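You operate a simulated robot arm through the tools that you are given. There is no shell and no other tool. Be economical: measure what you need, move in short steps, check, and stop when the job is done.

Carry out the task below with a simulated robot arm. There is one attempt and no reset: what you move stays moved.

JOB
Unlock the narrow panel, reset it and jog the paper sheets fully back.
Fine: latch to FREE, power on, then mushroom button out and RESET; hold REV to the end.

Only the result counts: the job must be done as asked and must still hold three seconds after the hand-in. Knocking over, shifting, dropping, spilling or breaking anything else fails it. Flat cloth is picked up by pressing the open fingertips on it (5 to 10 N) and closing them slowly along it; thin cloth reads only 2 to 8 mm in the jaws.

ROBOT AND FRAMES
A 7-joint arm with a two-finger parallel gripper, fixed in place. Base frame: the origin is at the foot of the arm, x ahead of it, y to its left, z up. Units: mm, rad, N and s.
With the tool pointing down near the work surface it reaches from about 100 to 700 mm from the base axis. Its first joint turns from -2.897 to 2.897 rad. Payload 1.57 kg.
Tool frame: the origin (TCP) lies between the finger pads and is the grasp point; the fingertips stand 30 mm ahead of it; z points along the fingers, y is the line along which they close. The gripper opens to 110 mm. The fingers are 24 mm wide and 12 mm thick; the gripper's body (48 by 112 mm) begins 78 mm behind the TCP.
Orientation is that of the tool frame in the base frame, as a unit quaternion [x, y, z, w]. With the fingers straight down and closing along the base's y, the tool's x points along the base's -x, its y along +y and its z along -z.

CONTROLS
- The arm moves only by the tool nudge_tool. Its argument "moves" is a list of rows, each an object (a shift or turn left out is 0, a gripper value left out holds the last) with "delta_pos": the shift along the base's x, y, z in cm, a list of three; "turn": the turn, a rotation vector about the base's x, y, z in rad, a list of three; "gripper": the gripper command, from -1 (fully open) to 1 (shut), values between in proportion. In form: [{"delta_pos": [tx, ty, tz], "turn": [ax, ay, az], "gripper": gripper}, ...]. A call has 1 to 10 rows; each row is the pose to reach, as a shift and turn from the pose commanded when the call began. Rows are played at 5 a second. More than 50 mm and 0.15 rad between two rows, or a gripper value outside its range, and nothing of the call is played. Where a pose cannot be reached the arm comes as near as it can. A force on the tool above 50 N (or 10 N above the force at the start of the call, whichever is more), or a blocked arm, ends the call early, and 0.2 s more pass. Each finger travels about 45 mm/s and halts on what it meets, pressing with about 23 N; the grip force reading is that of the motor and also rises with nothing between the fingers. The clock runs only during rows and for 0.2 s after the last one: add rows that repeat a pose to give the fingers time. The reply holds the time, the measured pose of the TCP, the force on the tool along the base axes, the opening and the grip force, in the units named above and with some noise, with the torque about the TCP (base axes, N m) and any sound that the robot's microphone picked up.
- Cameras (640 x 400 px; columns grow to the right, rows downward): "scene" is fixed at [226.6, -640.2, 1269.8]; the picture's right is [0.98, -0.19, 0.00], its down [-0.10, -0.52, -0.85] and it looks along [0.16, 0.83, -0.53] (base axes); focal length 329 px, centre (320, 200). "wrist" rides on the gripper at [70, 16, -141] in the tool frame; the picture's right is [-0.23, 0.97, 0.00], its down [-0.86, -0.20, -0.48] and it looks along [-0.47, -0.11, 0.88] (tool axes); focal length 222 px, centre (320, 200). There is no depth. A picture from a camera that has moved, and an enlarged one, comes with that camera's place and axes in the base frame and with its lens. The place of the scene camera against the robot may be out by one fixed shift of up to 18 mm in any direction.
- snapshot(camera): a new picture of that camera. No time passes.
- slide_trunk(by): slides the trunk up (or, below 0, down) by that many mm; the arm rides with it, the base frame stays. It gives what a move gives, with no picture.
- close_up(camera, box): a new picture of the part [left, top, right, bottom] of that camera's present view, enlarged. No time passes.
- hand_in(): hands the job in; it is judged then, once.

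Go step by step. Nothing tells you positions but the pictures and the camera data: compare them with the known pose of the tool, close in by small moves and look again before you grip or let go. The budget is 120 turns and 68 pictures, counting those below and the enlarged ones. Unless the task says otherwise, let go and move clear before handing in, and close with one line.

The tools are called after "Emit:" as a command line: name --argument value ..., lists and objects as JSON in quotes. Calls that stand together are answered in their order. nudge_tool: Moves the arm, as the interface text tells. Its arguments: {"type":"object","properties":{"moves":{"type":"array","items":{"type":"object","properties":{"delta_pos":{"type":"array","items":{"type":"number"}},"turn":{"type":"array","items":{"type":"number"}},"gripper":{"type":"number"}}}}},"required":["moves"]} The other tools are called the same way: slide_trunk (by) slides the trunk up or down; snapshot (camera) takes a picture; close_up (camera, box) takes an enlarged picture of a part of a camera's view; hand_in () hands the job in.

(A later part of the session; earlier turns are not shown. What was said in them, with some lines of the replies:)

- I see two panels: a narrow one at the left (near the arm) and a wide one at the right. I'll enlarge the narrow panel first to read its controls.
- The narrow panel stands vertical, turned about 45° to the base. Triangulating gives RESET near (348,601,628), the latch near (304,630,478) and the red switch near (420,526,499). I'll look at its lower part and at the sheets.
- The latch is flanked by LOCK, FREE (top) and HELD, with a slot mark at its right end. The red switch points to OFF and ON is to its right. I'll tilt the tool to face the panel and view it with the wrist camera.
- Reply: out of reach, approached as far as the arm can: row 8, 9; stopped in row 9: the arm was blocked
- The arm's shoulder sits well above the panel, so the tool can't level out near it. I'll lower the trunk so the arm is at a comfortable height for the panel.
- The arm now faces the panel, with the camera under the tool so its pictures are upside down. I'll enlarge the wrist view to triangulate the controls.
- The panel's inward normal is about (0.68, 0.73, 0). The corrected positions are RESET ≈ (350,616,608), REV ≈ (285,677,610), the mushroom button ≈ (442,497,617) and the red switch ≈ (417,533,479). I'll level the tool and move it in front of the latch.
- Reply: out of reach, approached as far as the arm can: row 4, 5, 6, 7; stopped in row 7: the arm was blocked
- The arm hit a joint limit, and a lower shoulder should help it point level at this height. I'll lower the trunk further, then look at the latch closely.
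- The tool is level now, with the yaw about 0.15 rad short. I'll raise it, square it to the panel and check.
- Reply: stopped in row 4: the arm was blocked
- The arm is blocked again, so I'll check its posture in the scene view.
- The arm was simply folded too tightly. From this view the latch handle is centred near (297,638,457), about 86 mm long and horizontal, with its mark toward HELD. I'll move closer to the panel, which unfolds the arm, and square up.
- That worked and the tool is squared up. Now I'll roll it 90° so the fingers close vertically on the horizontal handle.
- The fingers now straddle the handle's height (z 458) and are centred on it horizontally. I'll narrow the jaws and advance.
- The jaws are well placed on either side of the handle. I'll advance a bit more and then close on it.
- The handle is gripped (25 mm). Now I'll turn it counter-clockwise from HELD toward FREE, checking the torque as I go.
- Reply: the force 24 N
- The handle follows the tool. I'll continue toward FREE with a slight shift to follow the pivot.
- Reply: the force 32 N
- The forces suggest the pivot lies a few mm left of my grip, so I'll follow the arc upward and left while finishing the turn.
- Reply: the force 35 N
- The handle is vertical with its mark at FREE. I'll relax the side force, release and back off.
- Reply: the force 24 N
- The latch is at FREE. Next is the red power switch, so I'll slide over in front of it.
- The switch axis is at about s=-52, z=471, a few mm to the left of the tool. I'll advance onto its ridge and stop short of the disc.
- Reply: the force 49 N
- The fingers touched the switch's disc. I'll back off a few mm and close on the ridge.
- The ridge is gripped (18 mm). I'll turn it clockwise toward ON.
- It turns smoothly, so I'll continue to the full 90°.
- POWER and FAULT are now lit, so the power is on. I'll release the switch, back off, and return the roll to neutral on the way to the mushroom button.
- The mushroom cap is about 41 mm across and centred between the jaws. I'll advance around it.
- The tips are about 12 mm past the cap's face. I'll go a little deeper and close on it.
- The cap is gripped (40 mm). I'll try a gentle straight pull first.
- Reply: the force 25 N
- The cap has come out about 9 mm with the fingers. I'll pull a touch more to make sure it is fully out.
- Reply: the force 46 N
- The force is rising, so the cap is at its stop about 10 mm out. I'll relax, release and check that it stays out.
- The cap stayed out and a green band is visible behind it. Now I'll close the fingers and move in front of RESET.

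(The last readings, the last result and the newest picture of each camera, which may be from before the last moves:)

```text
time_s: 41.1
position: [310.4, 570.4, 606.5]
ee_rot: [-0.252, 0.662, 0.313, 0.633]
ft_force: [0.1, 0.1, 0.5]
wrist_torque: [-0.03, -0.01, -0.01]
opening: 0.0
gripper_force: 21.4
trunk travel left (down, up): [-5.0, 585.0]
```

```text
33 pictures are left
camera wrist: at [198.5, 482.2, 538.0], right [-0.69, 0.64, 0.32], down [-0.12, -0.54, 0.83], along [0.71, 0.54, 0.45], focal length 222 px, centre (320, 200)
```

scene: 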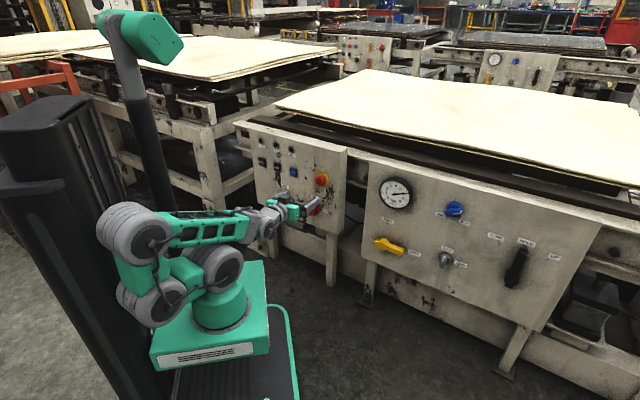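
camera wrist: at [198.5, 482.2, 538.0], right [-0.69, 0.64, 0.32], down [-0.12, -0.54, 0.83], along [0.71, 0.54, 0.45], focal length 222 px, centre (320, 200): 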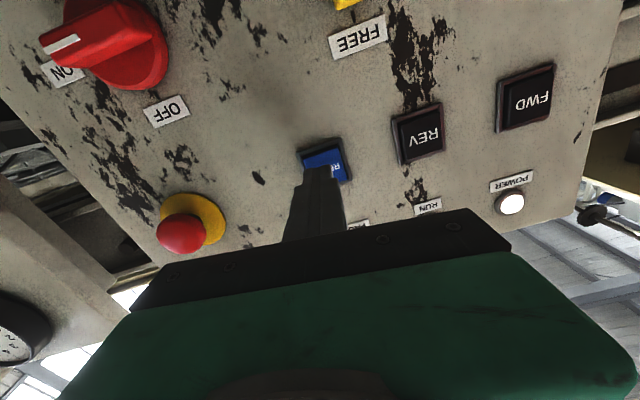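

The fingertips are about 28 mm in front of RESET. I'll press in small steps and let the force and the sound tell me when it's in.

Emit:
nudge_tool --moves '[{"delta_pos": [1.0, 1.5, -0.2]}, {"delta_pos": [1.6, 2.05, -0.2]}, {"delta_pos": [1.9, 2.35, -0.2]}, {"delta_pos": [2.1, 2.6, -0.2]}, {"delta_pos": [2.3, 2.8, -0.2]}]'

Emit:
close_up --camera "scene" --box '[230, 110, 390, 210]'

```text
time_s: 42.4
position: [330.2, 595.4, 604.5]
ee_rot: [-0.253, 0.662, 0.312, 0.633]
ft_force: [-17.2, -31.1, 6.6]
wrist_torque: [0.23, -0.25, -0.39]
opening: 0.0
gripper_force: 21.4
trunk travel left (down, up): [-5.0, 585.0]
heard: click
stopped in row 5: the force on the tool passed its limit at 56 N (the readings are from after the stop); the commanded pose is now the measured one
```

```text
4.00 times, centred on (310, 160) of scene
camera zoom: at [226.6, -640.2, 1269.8], right [0.98, -0.19, 0.0], down [-0.1, -0.52, -0.85], along [0.16, 0.83, -0.53], focal length 1317 px, centre (360, 360)
```

zoom: 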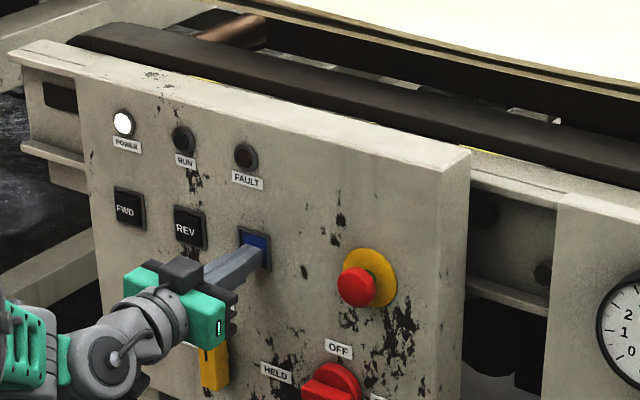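

There was a click and FAULT went out, so the reset worked. I'll back off and move over to REV.

Emit:
nudge_tool --moves '[{"delta_pos": [-2.04, -2.2, 0]}, {"delta_pos": [-5.2, 0.7, 0.1]}, {"delta_pos": [-8.28, 3.57, 0.2]}, {"delta_pos": [-8.28, 3.57, 0.2]}]'

Emit:
snapshot --camera "wrist"

Emit:
snapshot --camera "scene"

```text
time_s: 43.4
position: [247.4, 633.1, 604.7]
ee_rot: [-0.252, 0.663, 0.312, 0.632]
ft_force: [-0.7, -0.2, 0.2]
wrist_torque: [-0.01, 0.01, 0.02]
opening: 0.0
gripper_force: 21.0
trunk travel left (down, up): [-5.0, 585.0]
```

```text
31 pictures are left
camera wrist: at [134.7, 544.7, 537.3], right [-0.69, 0.65, 0.32], down [-0.12, -0.54, 0.84], along [0.71, 0.54, 0.45], focal length 222 px, centre (320, 200)
```

wrist: 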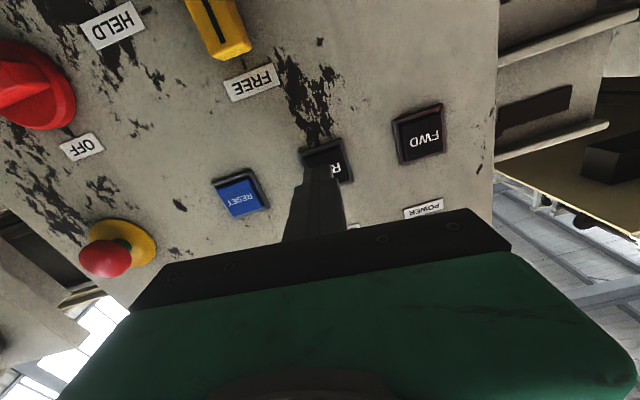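

```text
30 pictures are left
```

scene: 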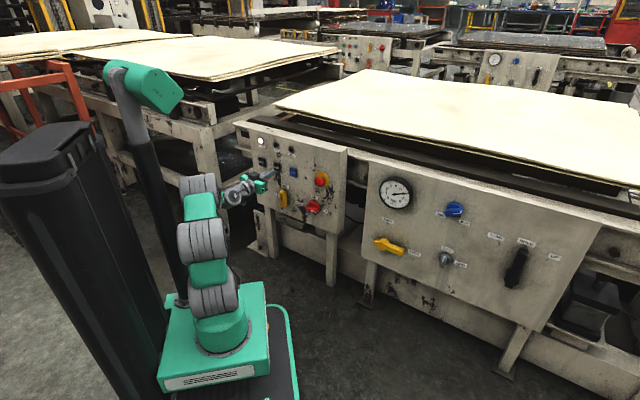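

REV sits just as RESET did relative to the fingertips. I'll press it gently and hold.

Emit:
nudge_tool --moves '[{"delta_pos": [1.02, 1.1, 0]}, {"delta_pos": [1.5, 1.62, 0]}, {"delta_pos": [1.7, 1.84, 0]}, {"delta_pos": [1.77, 1.91, 0]}, {"delta_pos": [1.77, 1.91, 0]}, {"delta_pos": [1.77, 1.91, 0]}]'

Emit:
snapshot --camera "scene"

```text
time_s: 44.8
position: [265.6, 652.0, 604.6]
ee_rot: [-0.254, 0.663, 0.312, 0.632]
ft_force: [-2.9, -1.1, 0.0]
wrist_torque: [0.02, 0.01, 0.01]
opening: 0.0
gripper_force: 21.3
trunk travel left (down, up): [-5.0, 585.0]
heard: click
```

```text
29 pictures are left
```

scene: 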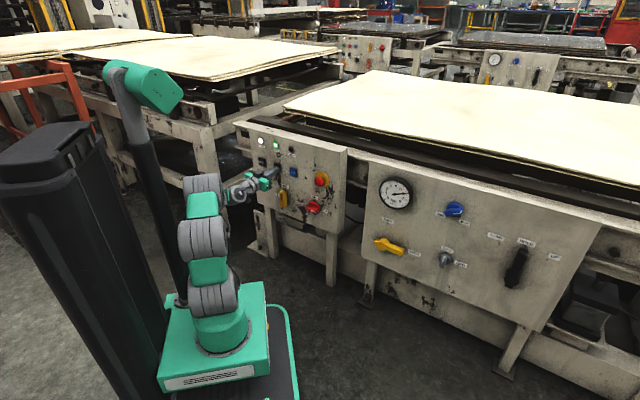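

RUN is lit and the sheets are moving. I'll press slightly firmer and keep holding.

Emit:
nudge_tool --moves '[{"delta_pos": [0.08, 0.09, 0]}, {"delta_pos": [0.08, 0.09, 0]}, {"delta_pos": [0.08, 0.09, 0]}, {"delta_pos": [0.08, 0.09, 0]}, {"delta_pos": [0.08, 0.09, 0]}, {"delta_pos": [0.08, 0.09, 0]}, {"delta_pos": [0.08, 0.09, 0]}, {"delta_pos": [0.08, 0.09, 0]}, {"delta_pos": [0.08, 0.09, 0]}, {"delta_pos": [0.08, 0.09, 0]}]'

Emit:
snapshot --camera "scene"

```text
time_s: 47.0
position: [266.7, 652.4, 604.3]
ee_rot: [-0.253, 0.663, 0.311, 0.632]
ft_force: [-8.2, -5.3, -0.8]
wrist_torque: [-0.01, -0.03, 0.0]
opening: 0.0
gripper_force: 21.0
trunk travel left (down, up): [-5.0, 585.0]
```

```text
28 pictures are left
```

scene: 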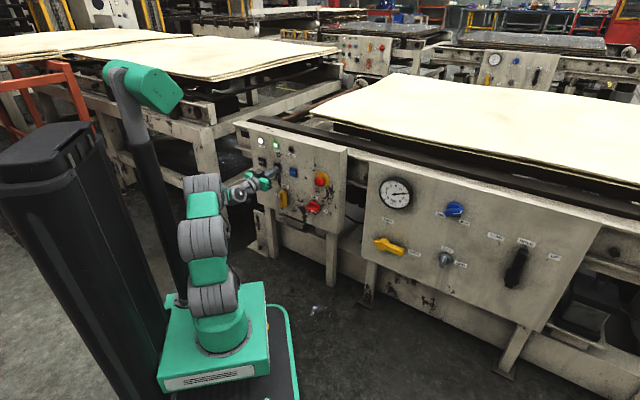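

The sheets are still moving steadily, so I'll keep holding.

Emit:
nudge_tool --moves '[{}, {}, {}, {}, {}, {}, {}, {}, {}, {}]'

Emit:
nudge_tool --moves '[{}, {}, {}, {}, {}, {}, {}, {}, {}, {}]'

Emit:
snapshot --camera "scene"

```text
time_s: 49.1
position: [265.9, 652.5, 604.3]
ee_rot: [-0.253, 0.663, 0.313, 0.631]
ft_force: [-7.2, -5.8, -1.2]
wrist_torque: [0.04, -0.03, -0.04]
opening: 0.1
gripper_force: 21.8
trunk travel left (down, up): [-5.0, 585.0]
```

```text
time_s: 51.4
position: [267.7, 652.6, 604.9]
ee_rot: [-0.253, 0.663, 0.311, 0.632]
ft_force: [-7.0, -5.6, -0.5]
wrist_torque: [0.04, -0.04, -0.01]
opening: 0.0
gripper_force: 21.3
trunk travel left (down, up): [-5.0, 585.0]
```

```text
27 pictures are left
```

scene: 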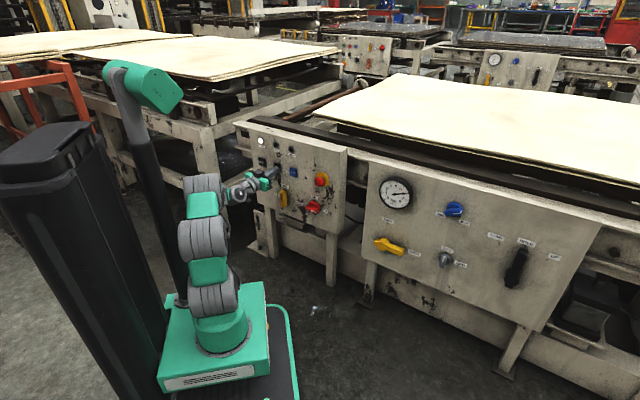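

The sheets barely moved during the last hold, so they may be at the end stop. I'll check the lamps and the sheet edge.

Emit:
close_up --camera "scene" --box '[230, 60, 422, 180]'

Emit:
nudge_tool --moves '[{}, {}, {}, {}, {}, {}, {}, {}]'

Emit:
close_up --camera "scene" --box '[230, 60, 422, 180]'

```text
3.33 times, centred on (326, 120) of scene
camera zoom: at [226.6, -640.2, 1269.8], right [0.98, -0.19, 0.0], down [-0.1, -0.52, -0.85], along [0.16, 0.83, -0.53], focal length 1098 px, centre (300, 467)
```

zoom: 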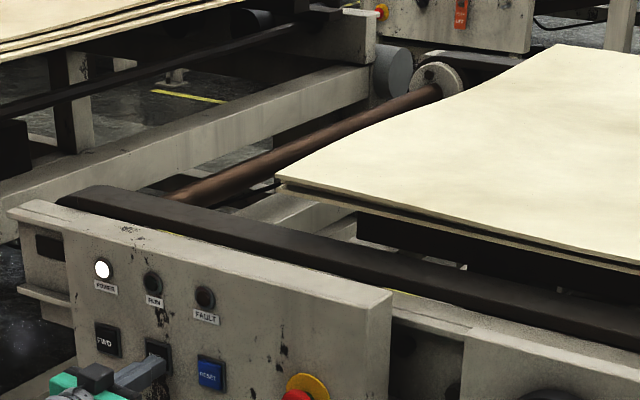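

```text
time_s: 53.1
position: [267.0, 653.5, 604.1]
ee_rot: [-0.253, 0.663, 0.312, 0.632]
ft_force: [-5.4, -4.3, 0.0]
wrist_torque: [0.07, -0.03, -0.04]
opening: 0.3
gripper_force: 21.4
trunk travel left (down, up): [-5.0, 585.0]
```

```text
3.33 times, centred on (326, 120) of scene
camera zoom: at [226.6, -640.2, 1269.8], right [0.98, -0.19, 0.0], down [-0.1, -0.52, -0.85], along [0.16, 0.83, -0.53], focal length 1098 px, centre (300, 467)
```

zoom: 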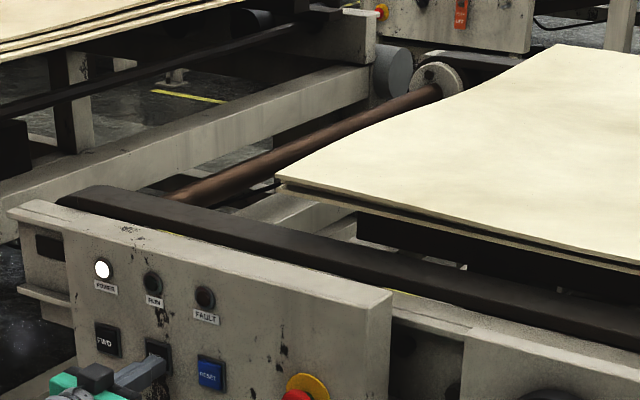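

RUN is off and the sheets have stopped. To be sure this is the end stop and not lost contact, I'll press a bit deeper and look again.

Emit:
nudge_tool --moves '[{"delta_pos": [0.14, 0.15, 0]}, {"delta_pos": [0.27, 0.29, 0]}, {"delta_pos": [0.27, 0.29, 0]}, {"delta_pos": [0.27, 0.29, 0]}, {"delta_pos": [0.27, 0.29, 0]}]'

Emit:
close_up --camera "scene" --box '[230, 60, 422, 180]'

```text
time_s: 54.4
position: [269.2, 654.7, 605.5]
ee_rot: [-0.253, 0.663, 0.312, 0.632]
ft_force: [-15.6, -19.1, -2.8]
wrist_torque: [0.01, -0.03, -0.2]
opening: 0.0
gripper_force: 21.7
trunk travel left (down, up): [-5.0, 585.0]
```

```text
3.33 times, centred on (326, 120) of scene
camera zoom: at [226.6, -640.2, 1269.8], right [0.98, -0.19, 0.0], down [-0.1, -0.52, -0.85], along [0.16, 0.83, -0.53], focal length 1098 px, centre (300, 467)
```

zoom: 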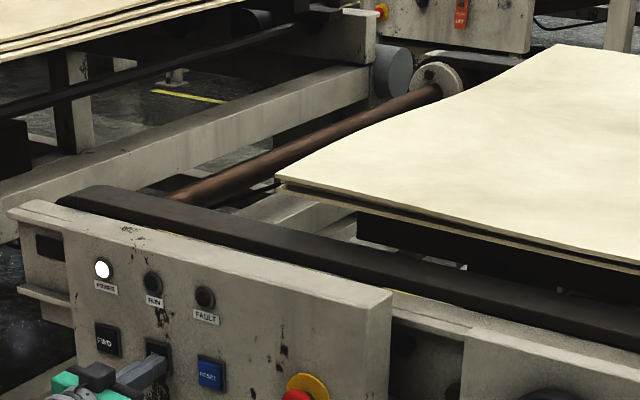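

Still no motion. I'll release and press once more to confirm the travel has ended.

Emit:
nudge_tool --moves '[{"delta_pos": [-1.0, -1.1, 0]}, {"delta_pos": [-1.7, -1.85, 0]}, {"delta_pos": [-1.7, -1.85, 0]}, {"delta_pos": [-0.8, -0.87, 0]}, {"delta_pos": [-0.15, -0.16, 0]}, {"delta_pos": [-0.05, -0.05, 0]}, {"delta_pos": [-0.05, -0.05, 0]}, {"delta_pos": [-0.05, -0.05, 0]}]'

Emit:
close_up --camera "scene" --box '[230, 60, 422, 180]'

```text
time_s: 56.1
position: [268.8, 653.2, 605.7]
ee_rot: [-0.253, 0.663, 0.312, 0.632]
ft_force: [-10.8, -22.1, 2.5]
wrist_torque: [0.1, -0.13, -0.29]
opening: 0.0
gripper_force: 21.5
trunk travel left (down, up): [-5.0, 585.0]
heard: click
```

```text
3.33 times, centred on (326, 120) of scene
camera zoom: at [226.6, -640.2, 1269.8], right [0.98, -0.19, 0.0], down [-0.1, -0.52, -0.85], along [0.16, 0.83, -0.53], focal length 1098 px, centre (300, 467)
```

zoom: 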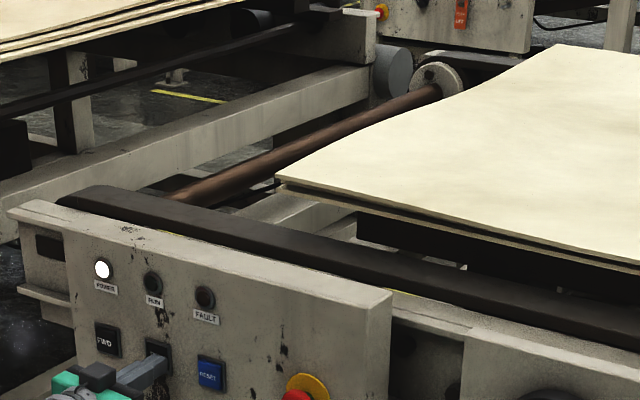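

The button clicked again but nothing moved, so the sheets are fully back. I'll withdraw clear of the panel and take a final look.

Emit:
nudge_tool --moves '[{"delta_pos": [-2.0, -2.2, 0]}, {"delta_pos": [-4.5, -4.9, 0]}, {"delta_pos": [-7, -7.6, 0]}, {"delta_pos": [-7, -7.6, 0]}]'

Emit:
snapshot --camera "wrist"

Emit:
snapshot --camera "scene"

```text
time_s: 57.1
position: [200.8, 578.1, 606.3]
ee_rot: [-0.252, 0.663, 0.312, 0.632]
ft_force: [0.0, 0.5, -0.8]
wrist_torque: [-0.02, -0.04, 0.01]
opening: 0.1
gripper_force: 20.9
trunk travel left (down, up): [-5.0, 585.0]
```

```text
22 pictures are left
camera wrist: at [87.5, 490.1, 538.5], right [-0.69, 0.65, 0.32], down [-0.12, -0.54, 0.84], along [0.71, 0.54, 0.45], focal length 222 px, centre (320, 200)
```

wrist: 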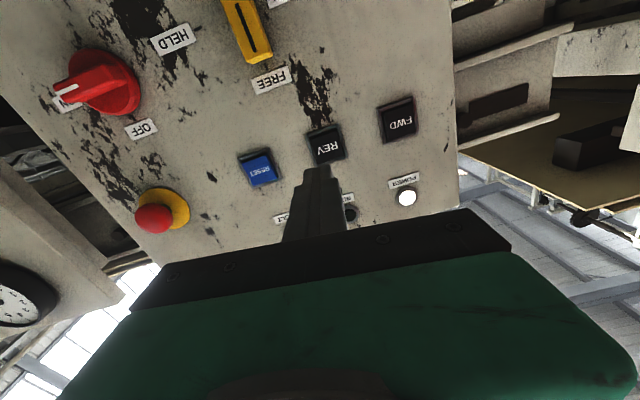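

```text
21 pictures are left
```

scene: 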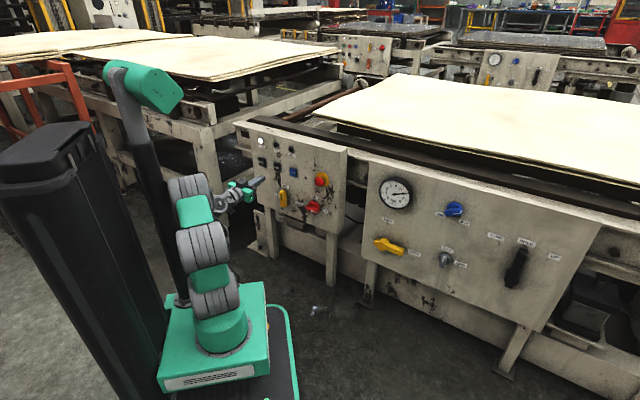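

The latch is at FREE, the power is ON, the mushroom button is out, the fault is cleared and the sheets are at the end of their travel. The arm is clear of the panel, so I'm handing in.

Emit:
hand_in

```text
The job is handed in.
```

The narrow panel is unlocked, powered on and reset, and REV was held until the paper sheets stopped at the end of their travel; the job is handed in.
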